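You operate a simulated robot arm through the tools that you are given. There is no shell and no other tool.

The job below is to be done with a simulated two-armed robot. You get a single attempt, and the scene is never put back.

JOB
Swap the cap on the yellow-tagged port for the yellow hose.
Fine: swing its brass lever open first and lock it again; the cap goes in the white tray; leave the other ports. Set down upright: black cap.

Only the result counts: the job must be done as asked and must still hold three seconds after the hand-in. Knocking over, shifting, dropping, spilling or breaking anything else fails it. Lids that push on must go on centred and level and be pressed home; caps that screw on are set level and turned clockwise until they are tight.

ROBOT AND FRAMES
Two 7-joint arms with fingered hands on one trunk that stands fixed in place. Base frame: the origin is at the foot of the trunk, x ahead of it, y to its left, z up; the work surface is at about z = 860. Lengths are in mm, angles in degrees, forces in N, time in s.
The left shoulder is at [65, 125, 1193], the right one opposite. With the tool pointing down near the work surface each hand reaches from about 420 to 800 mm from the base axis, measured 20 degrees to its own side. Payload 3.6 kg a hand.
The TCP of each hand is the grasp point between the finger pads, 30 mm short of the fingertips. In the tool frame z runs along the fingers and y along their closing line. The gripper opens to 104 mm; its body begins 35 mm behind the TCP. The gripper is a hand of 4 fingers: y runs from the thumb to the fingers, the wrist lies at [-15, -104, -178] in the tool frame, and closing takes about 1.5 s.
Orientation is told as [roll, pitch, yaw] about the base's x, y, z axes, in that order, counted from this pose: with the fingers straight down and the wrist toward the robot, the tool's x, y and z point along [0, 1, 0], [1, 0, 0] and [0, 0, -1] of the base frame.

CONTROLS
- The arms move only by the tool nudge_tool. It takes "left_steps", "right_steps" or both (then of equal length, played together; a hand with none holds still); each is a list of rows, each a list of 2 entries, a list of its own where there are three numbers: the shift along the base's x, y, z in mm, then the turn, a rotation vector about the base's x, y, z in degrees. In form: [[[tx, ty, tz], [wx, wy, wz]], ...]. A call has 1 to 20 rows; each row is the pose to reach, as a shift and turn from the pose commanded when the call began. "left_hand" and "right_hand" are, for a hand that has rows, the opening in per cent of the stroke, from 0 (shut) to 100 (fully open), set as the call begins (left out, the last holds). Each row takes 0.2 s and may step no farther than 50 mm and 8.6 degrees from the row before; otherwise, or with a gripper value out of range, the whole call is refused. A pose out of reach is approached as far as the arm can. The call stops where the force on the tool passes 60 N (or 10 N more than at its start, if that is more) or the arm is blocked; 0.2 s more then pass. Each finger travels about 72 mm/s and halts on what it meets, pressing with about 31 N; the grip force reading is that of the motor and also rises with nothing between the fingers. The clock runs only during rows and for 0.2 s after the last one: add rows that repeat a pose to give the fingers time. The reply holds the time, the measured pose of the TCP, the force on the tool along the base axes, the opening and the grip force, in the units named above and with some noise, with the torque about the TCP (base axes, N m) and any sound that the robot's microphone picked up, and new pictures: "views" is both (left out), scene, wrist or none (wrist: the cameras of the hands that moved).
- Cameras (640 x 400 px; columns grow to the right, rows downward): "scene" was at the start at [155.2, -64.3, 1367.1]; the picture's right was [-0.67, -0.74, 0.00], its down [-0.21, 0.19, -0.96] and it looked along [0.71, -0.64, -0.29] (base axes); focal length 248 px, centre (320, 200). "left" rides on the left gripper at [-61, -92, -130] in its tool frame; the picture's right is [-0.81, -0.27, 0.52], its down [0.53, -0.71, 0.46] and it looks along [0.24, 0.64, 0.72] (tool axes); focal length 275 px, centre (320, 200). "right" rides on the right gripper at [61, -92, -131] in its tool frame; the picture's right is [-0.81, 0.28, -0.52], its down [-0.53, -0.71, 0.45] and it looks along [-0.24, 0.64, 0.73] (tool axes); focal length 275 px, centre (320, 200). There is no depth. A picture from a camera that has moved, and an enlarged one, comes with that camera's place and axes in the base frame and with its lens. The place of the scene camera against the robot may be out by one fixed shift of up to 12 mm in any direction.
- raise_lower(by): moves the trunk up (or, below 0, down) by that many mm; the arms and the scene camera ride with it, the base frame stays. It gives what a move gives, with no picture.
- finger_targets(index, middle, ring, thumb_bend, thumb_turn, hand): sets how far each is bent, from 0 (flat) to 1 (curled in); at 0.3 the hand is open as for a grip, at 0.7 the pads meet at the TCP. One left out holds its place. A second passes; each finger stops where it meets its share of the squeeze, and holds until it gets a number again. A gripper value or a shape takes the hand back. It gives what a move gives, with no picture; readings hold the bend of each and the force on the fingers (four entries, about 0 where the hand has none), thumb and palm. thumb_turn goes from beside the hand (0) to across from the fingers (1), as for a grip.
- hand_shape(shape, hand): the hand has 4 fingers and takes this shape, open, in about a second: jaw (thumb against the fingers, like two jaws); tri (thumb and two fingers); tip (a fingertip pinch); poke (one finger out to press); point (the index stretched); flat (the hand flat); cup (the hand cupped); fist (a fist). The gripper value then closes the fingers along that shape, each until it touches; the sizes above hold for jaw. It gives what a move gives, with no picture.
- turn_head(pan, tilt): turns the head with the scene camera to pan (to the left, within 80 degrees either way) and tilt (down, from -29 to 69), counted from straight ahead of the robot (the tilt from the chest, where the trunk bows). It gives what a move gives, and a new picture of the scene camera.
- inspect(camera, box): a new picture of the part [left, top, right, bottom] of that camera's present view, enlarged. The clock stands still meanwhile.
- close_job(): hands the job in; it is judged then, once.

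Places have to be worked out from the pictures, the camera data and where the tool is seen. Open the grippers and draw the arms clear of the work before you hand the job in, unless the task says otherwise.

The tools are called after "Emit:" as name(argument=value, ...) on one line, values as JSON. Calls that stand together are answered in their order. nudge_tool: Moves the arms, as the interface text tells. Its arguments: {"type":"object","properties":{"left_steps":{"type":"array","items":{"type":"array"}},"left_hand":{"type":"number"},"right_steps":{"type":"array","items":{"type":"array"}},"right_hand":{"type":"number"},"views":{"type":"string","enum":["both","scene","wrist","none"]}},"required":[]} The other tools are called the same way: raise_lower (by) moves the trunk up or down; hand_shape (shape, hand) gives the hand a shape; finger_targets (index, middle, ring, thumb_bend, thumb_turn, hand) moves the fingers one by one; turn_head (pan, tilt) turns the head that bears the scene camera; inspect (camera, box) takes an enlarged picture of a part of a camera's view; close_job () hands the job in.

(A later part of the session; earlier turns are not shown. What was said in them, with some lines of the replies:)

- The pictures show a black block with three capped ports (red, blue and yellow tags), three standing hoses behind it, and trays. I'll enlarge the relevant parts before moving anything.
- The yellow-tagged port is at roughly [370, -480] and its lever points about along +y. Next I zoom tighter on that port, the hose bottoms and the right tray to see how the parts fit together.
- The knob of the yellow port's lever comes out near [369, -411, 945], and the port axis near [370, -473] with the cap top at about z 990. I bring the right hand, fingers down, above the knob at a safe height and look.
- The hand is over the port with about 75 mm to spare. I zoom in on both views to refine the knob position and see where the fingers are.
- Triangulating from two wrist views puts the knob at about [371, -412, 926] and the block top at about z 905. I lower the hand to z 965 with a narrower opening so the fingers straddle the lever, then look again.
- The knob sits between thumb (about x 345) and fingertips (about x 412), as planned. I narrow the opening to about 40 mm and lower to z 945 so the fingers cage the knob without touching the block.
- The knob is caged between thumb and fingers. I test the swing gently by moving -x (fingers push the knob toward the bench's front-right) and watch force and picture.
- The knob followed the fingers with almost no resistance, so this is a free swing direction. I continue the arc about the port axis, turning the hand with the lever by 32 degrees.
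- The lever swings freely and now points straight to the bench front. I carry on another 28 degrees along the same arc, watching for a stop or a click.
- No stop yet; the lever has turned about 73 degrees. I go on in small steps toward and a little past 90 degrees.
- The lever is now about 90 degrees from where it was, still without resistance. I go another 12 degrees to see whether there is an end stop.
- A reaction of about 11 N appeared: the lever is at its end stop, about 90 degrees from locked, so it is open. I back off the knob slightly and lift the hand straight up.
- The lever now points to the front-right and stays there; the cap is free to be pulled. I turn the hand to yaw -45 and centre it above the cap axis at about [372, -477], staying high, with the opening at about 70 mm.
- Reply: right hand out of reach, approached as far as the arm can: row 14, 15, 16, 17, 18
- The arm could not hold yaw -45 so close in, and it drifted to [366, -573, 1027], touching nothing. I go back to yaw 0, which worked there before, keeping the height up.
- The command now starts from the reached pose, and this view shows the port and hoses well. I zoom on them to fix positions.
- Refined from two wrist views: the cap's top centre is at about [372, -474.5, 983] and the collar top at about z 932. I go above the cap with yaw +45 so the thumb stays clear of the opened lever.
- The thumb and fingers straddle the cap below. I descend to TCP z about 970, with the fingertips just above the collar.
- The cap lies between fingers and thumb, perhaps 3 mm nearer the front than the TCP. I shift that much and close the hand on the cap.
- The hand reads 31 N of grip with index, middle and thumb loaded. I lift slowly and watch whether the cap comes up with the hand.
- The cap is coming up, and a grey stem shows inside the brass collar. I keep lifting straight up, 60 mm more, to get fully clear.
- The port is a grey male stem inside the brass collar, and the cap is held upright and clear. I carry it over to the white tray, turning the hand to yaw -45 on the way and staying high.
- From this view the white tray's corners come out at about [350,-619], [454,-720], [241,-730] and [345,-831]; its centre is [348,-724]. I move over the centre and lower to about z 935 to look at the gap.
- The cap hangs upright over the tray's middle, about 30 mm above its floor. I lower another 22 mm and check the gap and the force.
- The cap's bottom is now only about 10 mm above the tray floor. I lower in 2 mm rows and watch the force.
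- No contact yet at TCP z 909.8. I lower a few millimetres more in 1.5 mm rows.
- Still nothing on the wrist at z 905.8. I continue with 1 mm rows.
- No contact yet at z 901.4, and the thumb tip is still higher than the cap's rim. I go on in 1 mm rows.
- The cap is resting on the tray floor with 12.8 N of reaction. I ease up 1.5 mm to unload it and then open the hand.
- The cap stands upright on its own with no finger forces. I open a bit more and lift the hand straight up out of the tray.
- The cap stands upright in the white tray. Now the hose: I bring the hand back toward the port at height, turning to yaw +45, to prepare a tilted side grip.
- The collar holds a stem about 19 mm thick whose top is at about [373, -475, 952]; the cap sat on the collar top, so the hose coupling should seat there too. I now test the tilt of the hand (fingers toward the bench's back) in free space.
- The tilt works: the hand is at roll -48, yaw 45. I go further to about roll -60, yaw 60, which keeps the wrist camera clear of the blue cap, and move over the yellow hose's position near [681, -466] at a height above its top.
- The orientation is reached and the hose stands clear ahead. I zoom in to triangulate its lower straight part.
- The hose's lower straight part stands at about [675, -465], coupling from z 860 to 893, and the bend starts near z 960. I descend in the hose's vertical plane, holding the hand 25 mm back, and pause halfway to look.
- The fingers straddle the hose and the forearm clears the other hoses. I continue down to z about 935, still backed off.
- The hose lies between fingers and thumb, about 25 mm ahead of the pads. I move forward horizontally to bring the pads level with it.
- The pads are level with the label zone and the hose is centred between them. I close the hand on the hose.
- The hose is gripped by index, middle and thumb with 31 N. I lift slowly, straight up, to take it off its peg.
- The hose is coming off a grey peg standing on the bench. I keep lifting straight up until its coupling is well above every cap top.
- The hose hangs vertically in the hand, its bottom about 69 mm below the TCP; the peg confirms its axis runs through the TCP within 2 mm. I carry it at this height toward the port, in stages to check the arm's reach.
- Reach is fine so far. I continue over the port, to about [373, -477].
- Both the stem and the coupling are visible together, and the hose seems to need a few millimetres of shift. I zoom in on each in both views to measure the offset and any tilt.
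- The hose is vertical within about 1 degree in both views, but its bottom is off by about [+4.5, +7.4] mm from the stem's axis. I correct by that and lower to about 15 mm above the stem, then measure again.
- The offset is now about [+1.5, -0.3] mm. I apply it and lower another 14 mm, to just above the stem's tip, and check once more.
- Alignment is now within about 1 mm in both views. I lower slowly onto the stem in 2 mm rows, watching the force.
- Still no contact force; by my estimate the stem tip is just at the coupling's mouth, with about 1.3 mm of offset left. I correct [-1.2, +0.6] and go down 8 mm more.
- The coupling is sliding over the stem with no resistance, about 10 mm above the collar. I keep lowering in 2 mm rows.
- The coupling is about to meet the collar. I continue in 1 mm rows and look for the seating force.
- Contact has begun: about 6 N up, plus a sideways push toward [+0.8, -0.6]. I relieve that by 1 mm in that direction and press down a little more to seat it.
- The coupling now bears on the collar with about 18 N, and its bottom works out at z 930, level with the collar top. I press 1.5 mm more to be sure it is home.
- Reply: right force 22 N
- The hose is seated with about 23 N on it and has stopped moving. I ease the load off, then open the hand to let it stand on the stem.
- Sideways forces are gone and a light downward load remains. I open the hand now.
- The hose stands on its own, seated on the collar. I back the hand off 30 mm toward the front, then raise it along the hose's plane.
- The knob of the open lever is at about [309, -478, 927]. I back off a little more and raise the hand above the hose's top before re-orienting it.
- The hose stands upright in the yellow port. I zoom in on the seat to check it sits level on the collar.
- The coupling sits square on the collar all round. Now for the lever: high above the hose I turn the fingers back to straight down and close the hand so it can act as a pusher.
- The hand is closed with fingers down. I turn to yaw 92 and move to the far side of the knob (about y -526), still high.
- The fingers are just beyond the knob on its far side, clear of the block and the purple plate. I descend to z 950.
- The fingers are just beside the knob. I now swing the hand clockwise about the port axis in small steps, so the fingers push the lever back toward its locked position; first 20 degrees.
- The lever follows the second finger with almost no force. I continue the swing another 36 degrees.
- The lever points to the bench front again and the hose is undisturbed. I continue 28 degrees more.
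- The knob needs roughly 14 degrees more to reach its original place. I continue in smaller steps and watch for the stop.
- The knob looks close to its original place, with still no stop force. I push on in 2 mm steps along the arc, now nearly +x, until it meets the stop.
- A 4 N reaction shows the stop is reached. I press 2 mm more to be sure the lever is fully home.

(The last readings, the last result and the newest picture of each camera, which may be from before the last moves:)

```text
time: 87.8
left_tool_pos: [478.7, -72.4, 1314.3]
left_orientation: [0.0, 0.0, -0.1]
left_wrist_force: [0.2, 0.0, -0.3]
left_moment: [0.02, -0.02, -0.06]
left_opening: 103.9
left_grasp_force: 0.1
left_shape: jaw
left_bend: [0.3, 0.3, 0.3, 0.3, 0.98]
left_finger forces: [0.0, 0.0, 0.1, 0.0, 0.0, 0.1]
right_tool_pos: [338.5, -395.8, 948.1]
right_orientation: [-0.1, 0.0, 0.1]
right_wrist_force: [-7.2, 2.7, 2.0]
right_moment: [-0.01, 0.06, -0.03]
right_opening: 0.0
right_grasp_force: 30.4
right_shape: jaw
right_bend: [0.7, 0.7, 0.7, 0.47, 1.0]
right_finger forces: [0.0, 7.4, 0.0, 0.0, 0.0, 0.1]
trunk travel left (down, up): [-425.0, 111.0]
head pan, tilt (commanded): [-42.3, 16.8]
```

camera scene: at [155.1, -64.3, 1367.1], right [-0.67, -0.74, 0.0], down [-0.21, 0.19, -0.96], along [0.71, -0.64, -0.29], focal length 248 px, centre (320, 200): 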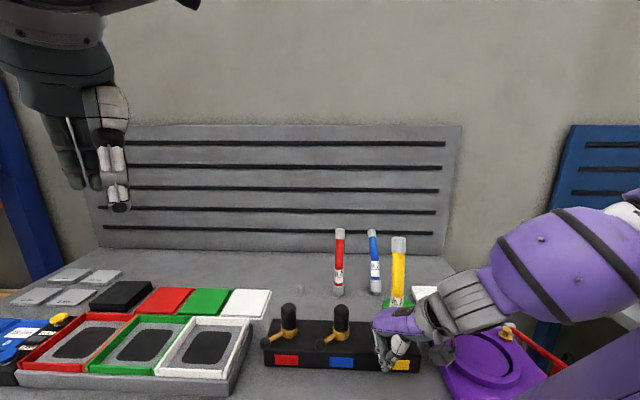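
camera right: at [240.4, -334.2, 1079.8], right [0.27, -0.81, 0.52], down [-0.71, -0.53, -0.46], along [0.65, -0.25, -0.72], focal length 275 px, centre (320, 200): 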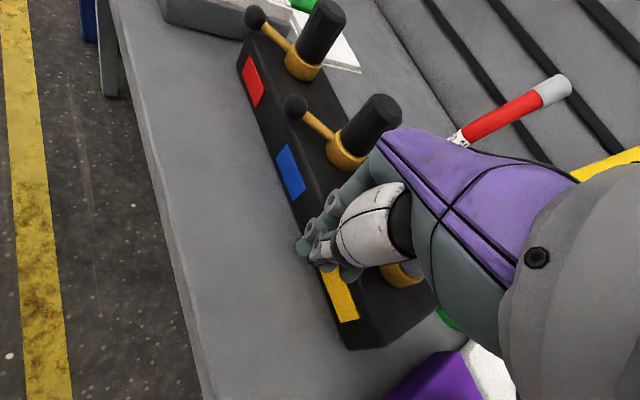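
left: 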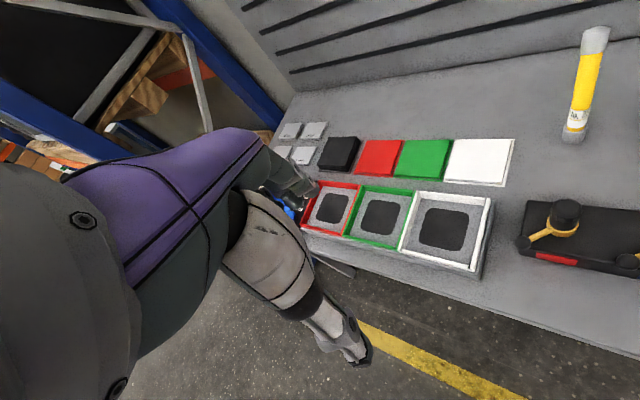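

The stop holds at 7 N with no further motion, so the lever is home. I back the hand off the knob, away from the hose, and lift it clear.

Emit:
nudge_tool(right_steps=[[[-6, 3, 0], [0, 0, 0]], [[-12, 8, 0], [0, 0, 0]], [[-15, 14, 5], [0, 0, 0]], [[-15, 18, 30], [0, 0, 0]], [[-15, 20, 70], [0, 0, 0]], [[-15, 20, 110], [0, 0, 0]], [[-15, 20, 155], [0, 0, 0]], [[-15, 20, 200], [0, 0, 0]], [[-15, 20, 240], [0, 0, 0]], [[-15, 20, 240], [0, 0, 0]]], views="both")

Emit:
inspect(camera="scene", box=[250, 280, 430, 392])

Emit:
inspect(camera="scene", box=[360, 290, 456, 360])

```text
time: 90.0
left_tool_pos: [479.3, -71.6, 1313.9]
left_orientation: [0.0, 0.0, 0.0]
left_wrist_force: [-1.0, -0.1, 0.3]
left_moment: [0.01, 0.02, -0.02]
left_opening: 103.6
left_grasp_force: 0.2
left_shape: jaw
left_bend: [0.3, 0.3, 0.3, 0.3, 0.98]
left_finger forces: [0.1, 0.1, 0.0, 0.0, 0.1, 0.0]
right_tool_pos: [322.8, -376.4, 1187.4]
right_orientation: [-0.1, -0.1, 0.0]
right_wrist_force: [0.3, -0.2, 0.9]
right_moment: [-0.01, 0.04, 0.0]
right_opening: 0.2
right_grasp_force: 31.2
right_shape: jaw
right_bend: [0.7, 0.7, 0.7, 0.47, 1.0]
right_finger forces: [0.0, 0.0, 0.0, 0.1, 0.0, 0.0]
right hand out of reach, approached as far as the arm can: row 6
trunk travel left (down, up): [-425.0, 111.0]
head pan, tilt (commanded): [-42.3, 16.8]
camera scene: at [155.4, -63.9, 1367.1], right [-0.67, -0.74, 0.0], down [-0.21, 0.19, -0.96], along [0.71, -0.64, -0.29], focal length 248 px, centre (320, 200)
camera right: at [231.8, -312.7, 1319.7], right [0.27, -0.81, 0.52], down [-0.71, -0.53, -0.46], along [0.65, -0.24, -0.72], focal length 275 px, centre (320, 200)
```

scene: 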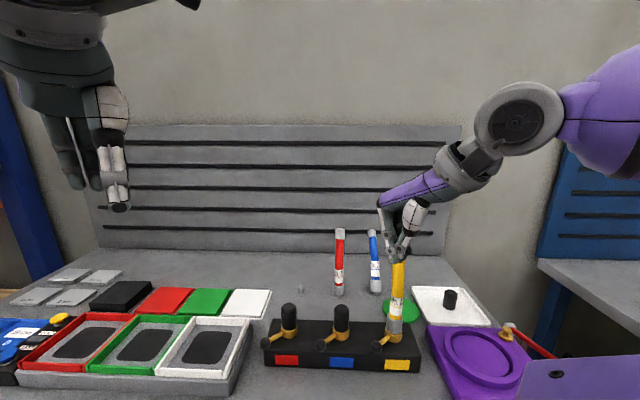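
right: 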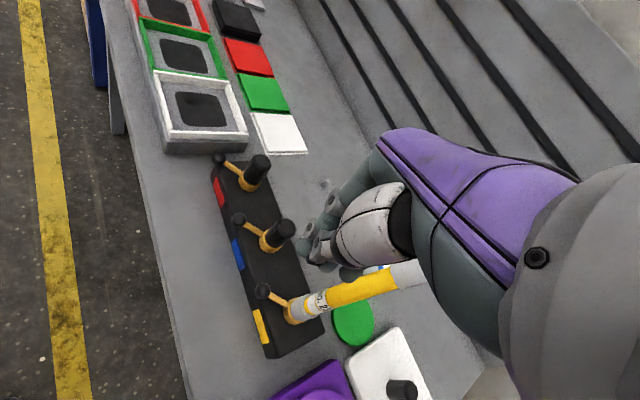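

```text
3.56 times, centred on (340, 336) of scene
camera zoom: at [155.4, -63.9, 1367.1], right [-0.67, -0.74, 0.0], down [-0.21, 0.19, -0.96], along [0.71, -0.64, -0.29], focal length 882 px, centre (249, -284)
```

zoom: 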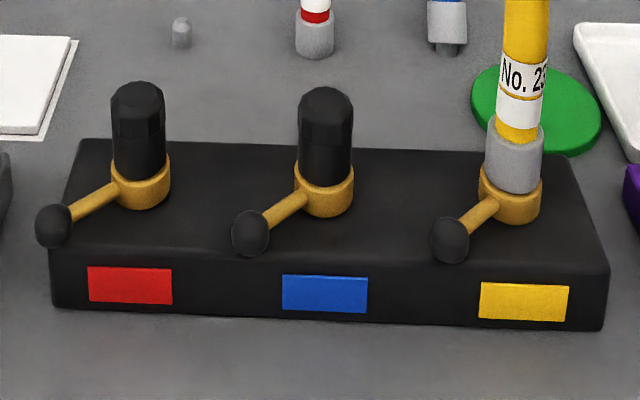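

```text
5.71 times, centred on (408, 325) of scene
camera zoom: at [155.4, -63.9, 1367.1], right [-0.67, -0.74, 0.0], down [-0.21, 0.19, -0.96], along [0.71, -0.64, -0.29], focal length 1417 px, centre (-183, -514)
```

zoom: 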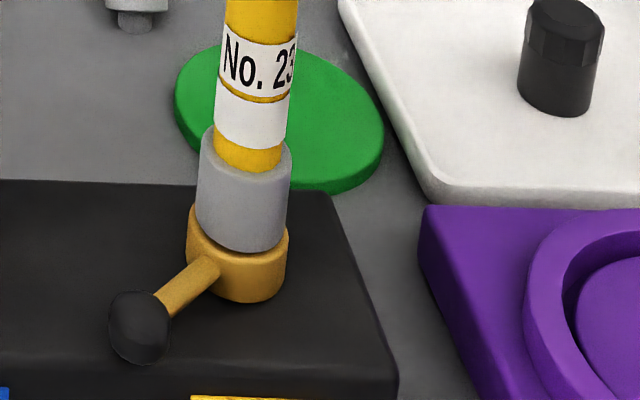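

The lever is back at exactly its original angle, the hose is seated under it, and the cap stands in the white tray. I raise the arm away from the work and open the hand.

Emit:
nudge_tool(right_steps=[[[0, 5, 30], [0, 0, 0]], [[0, 10, 60], [0, 0, 0]], [[5, 15, 85], [0, 0, 0]], [[10, 20, 100], [0, 0, 0]], [[10, 20, 100], [0, 0, 0]], [[10, 20, 100], [0, 0, 0]], [[10, 20, 100], [0, 0, 0]], [[10, 20, 100], [0, 0, 0]]], right_hand=100, views="both")

Emit:
inspect(camera="scene", box=[270, 215, 510, 365])

Emit:
inspect(camera="right", box=[180, 150, 440, 400])

```text
time: 91.8
left_tool_pos: [479.7, -73.8, 1314.1]
left_orientation: [0.0, 0.1, 0.0]
left_wrist_force: [0.2, -0.2, 0.4]
left_moment: [-0.04, -0.02, 0.04]
left_opening: 103.7
left_grasp_force: 0.0
left_shape: jaw
left_bend: [0.3, 0.3, 0.3, 0.3, 0.98]
left_finger forces: [0.1, 0.0, 0.0, 0.0, 0.0, 0.1]
right_tool_pos: [336.4, -356.9, 1287.4]
right_orientation: [-0.1, 0.1, 0.0]
right_wrist_force: [1.0, -0.1, -0.2]
right_moment: [-0.03, 0.01, -0.01]
right_opening: 103.3
right_grasp_force: 0.1
right_shape: jaw
right_bend: [0.3, 0.3, 0.3, 0.3, 0.98]
right_finger forces: [0.0, 0.0, 0.1, 0.1, 0.0, 0.1]
trunk travel left (down, up): [-425.0, 111.0]
head pan, tilt (commanded): [-42.3, 16.8]
camera scene: at [155.2, -64.3, 1367.1], right [-0.67, -0.74, 0.0], down [-0.21, 0.19, -0.96], along [0.71, -0.64, -0.29], focal length 248 px, centre (320, 200)
camera right: at [245.1, -292.9, 1419.2], right [0.27, -0.81, 0.52], down [-0.71, -0.53, -0.46], along [0.64, -0.25, -0.72], focal length 275 px, centre (320, 200)
```

scene: 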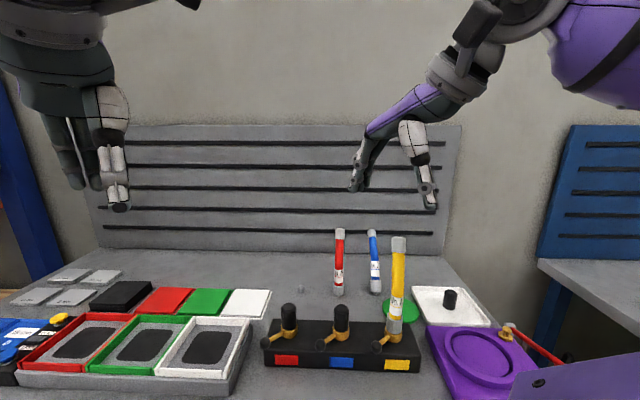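
right: 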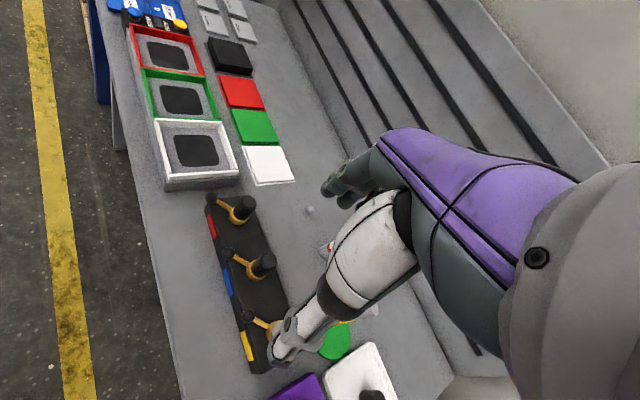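

```text
2.67 times, centred on (390, 290) of scene
camera zoom: at [155.2, -64.3, 1367.1], right [-0.67, -0.74, 0.0], down [-0.21, 0.19, -0.96], along [0.71, -0.64, -0.29], focal length 661 px, centre (133, -40)
```

zoom: 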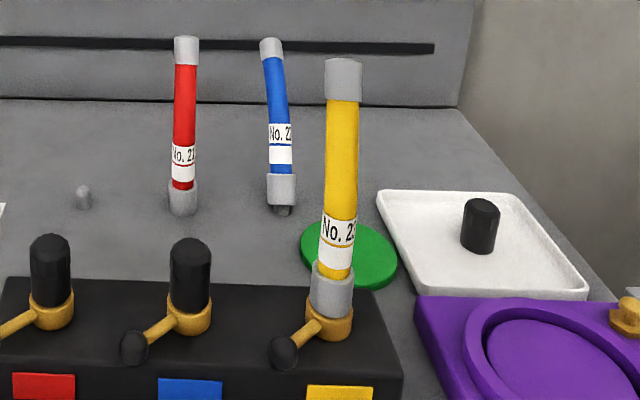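

```text
1.60 times, centred on (310, 275) of right
camera zoom: at [245.1, -292.9, 1419.2], right [0.27, -0.81, 0.52], down [-0.71, -0.53, -0.46], along [0.64, -0.25, -0.72], focal length 440 px, centre (336, 80)
```

zoom: 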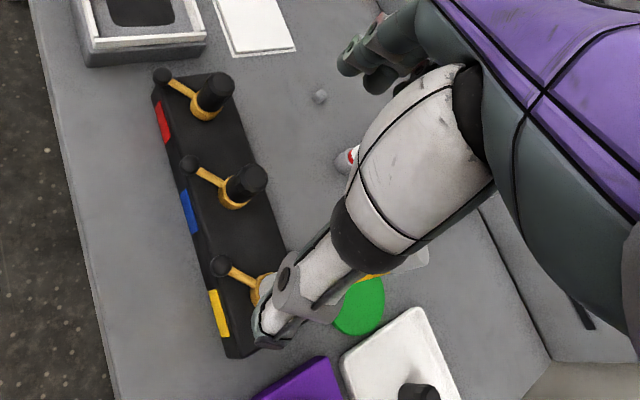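

Everything checks out in the last pictures:
- **Hose:** the yellow hose is seated upright on the yellow port.
- **Lever:** it is back in line with the other two, in the locked position.
- **Cap:** the black cap stands upright in the white tray.
- **Other ports and hoses:** unchanged.
- **Arms:** clear of the work, hands open.

I hand the job in.

Emit:
close_job()

```text
The job is handed in.
```

I fitted the yellow hose to the yellow-tagged port in place of its cap and handed the job in. I haven't seen the judging result.

- **Lever:** I swung the brass lever open to its stop. After fitting the hose I swung it back until it met the other stop, and it now sits at its original angle, in line with the other two. No click was reported at either end.
- **Cap:** the black cap stands upright near the middle of the shallow white tray at the right. I took that as the tray you meant, rather than the white frame on the left.
- **Hose:** the yellow hose (No. 23) stands upright on the port with its coupling square on the brass collar. I pressed it down with about 23 N before locking, and did not tug-test it afterwards.
- **Other ports and hoses:** I did not touch them, and they look unchanged in the last pictures.

Both hands are open and the arms are clear of the work.
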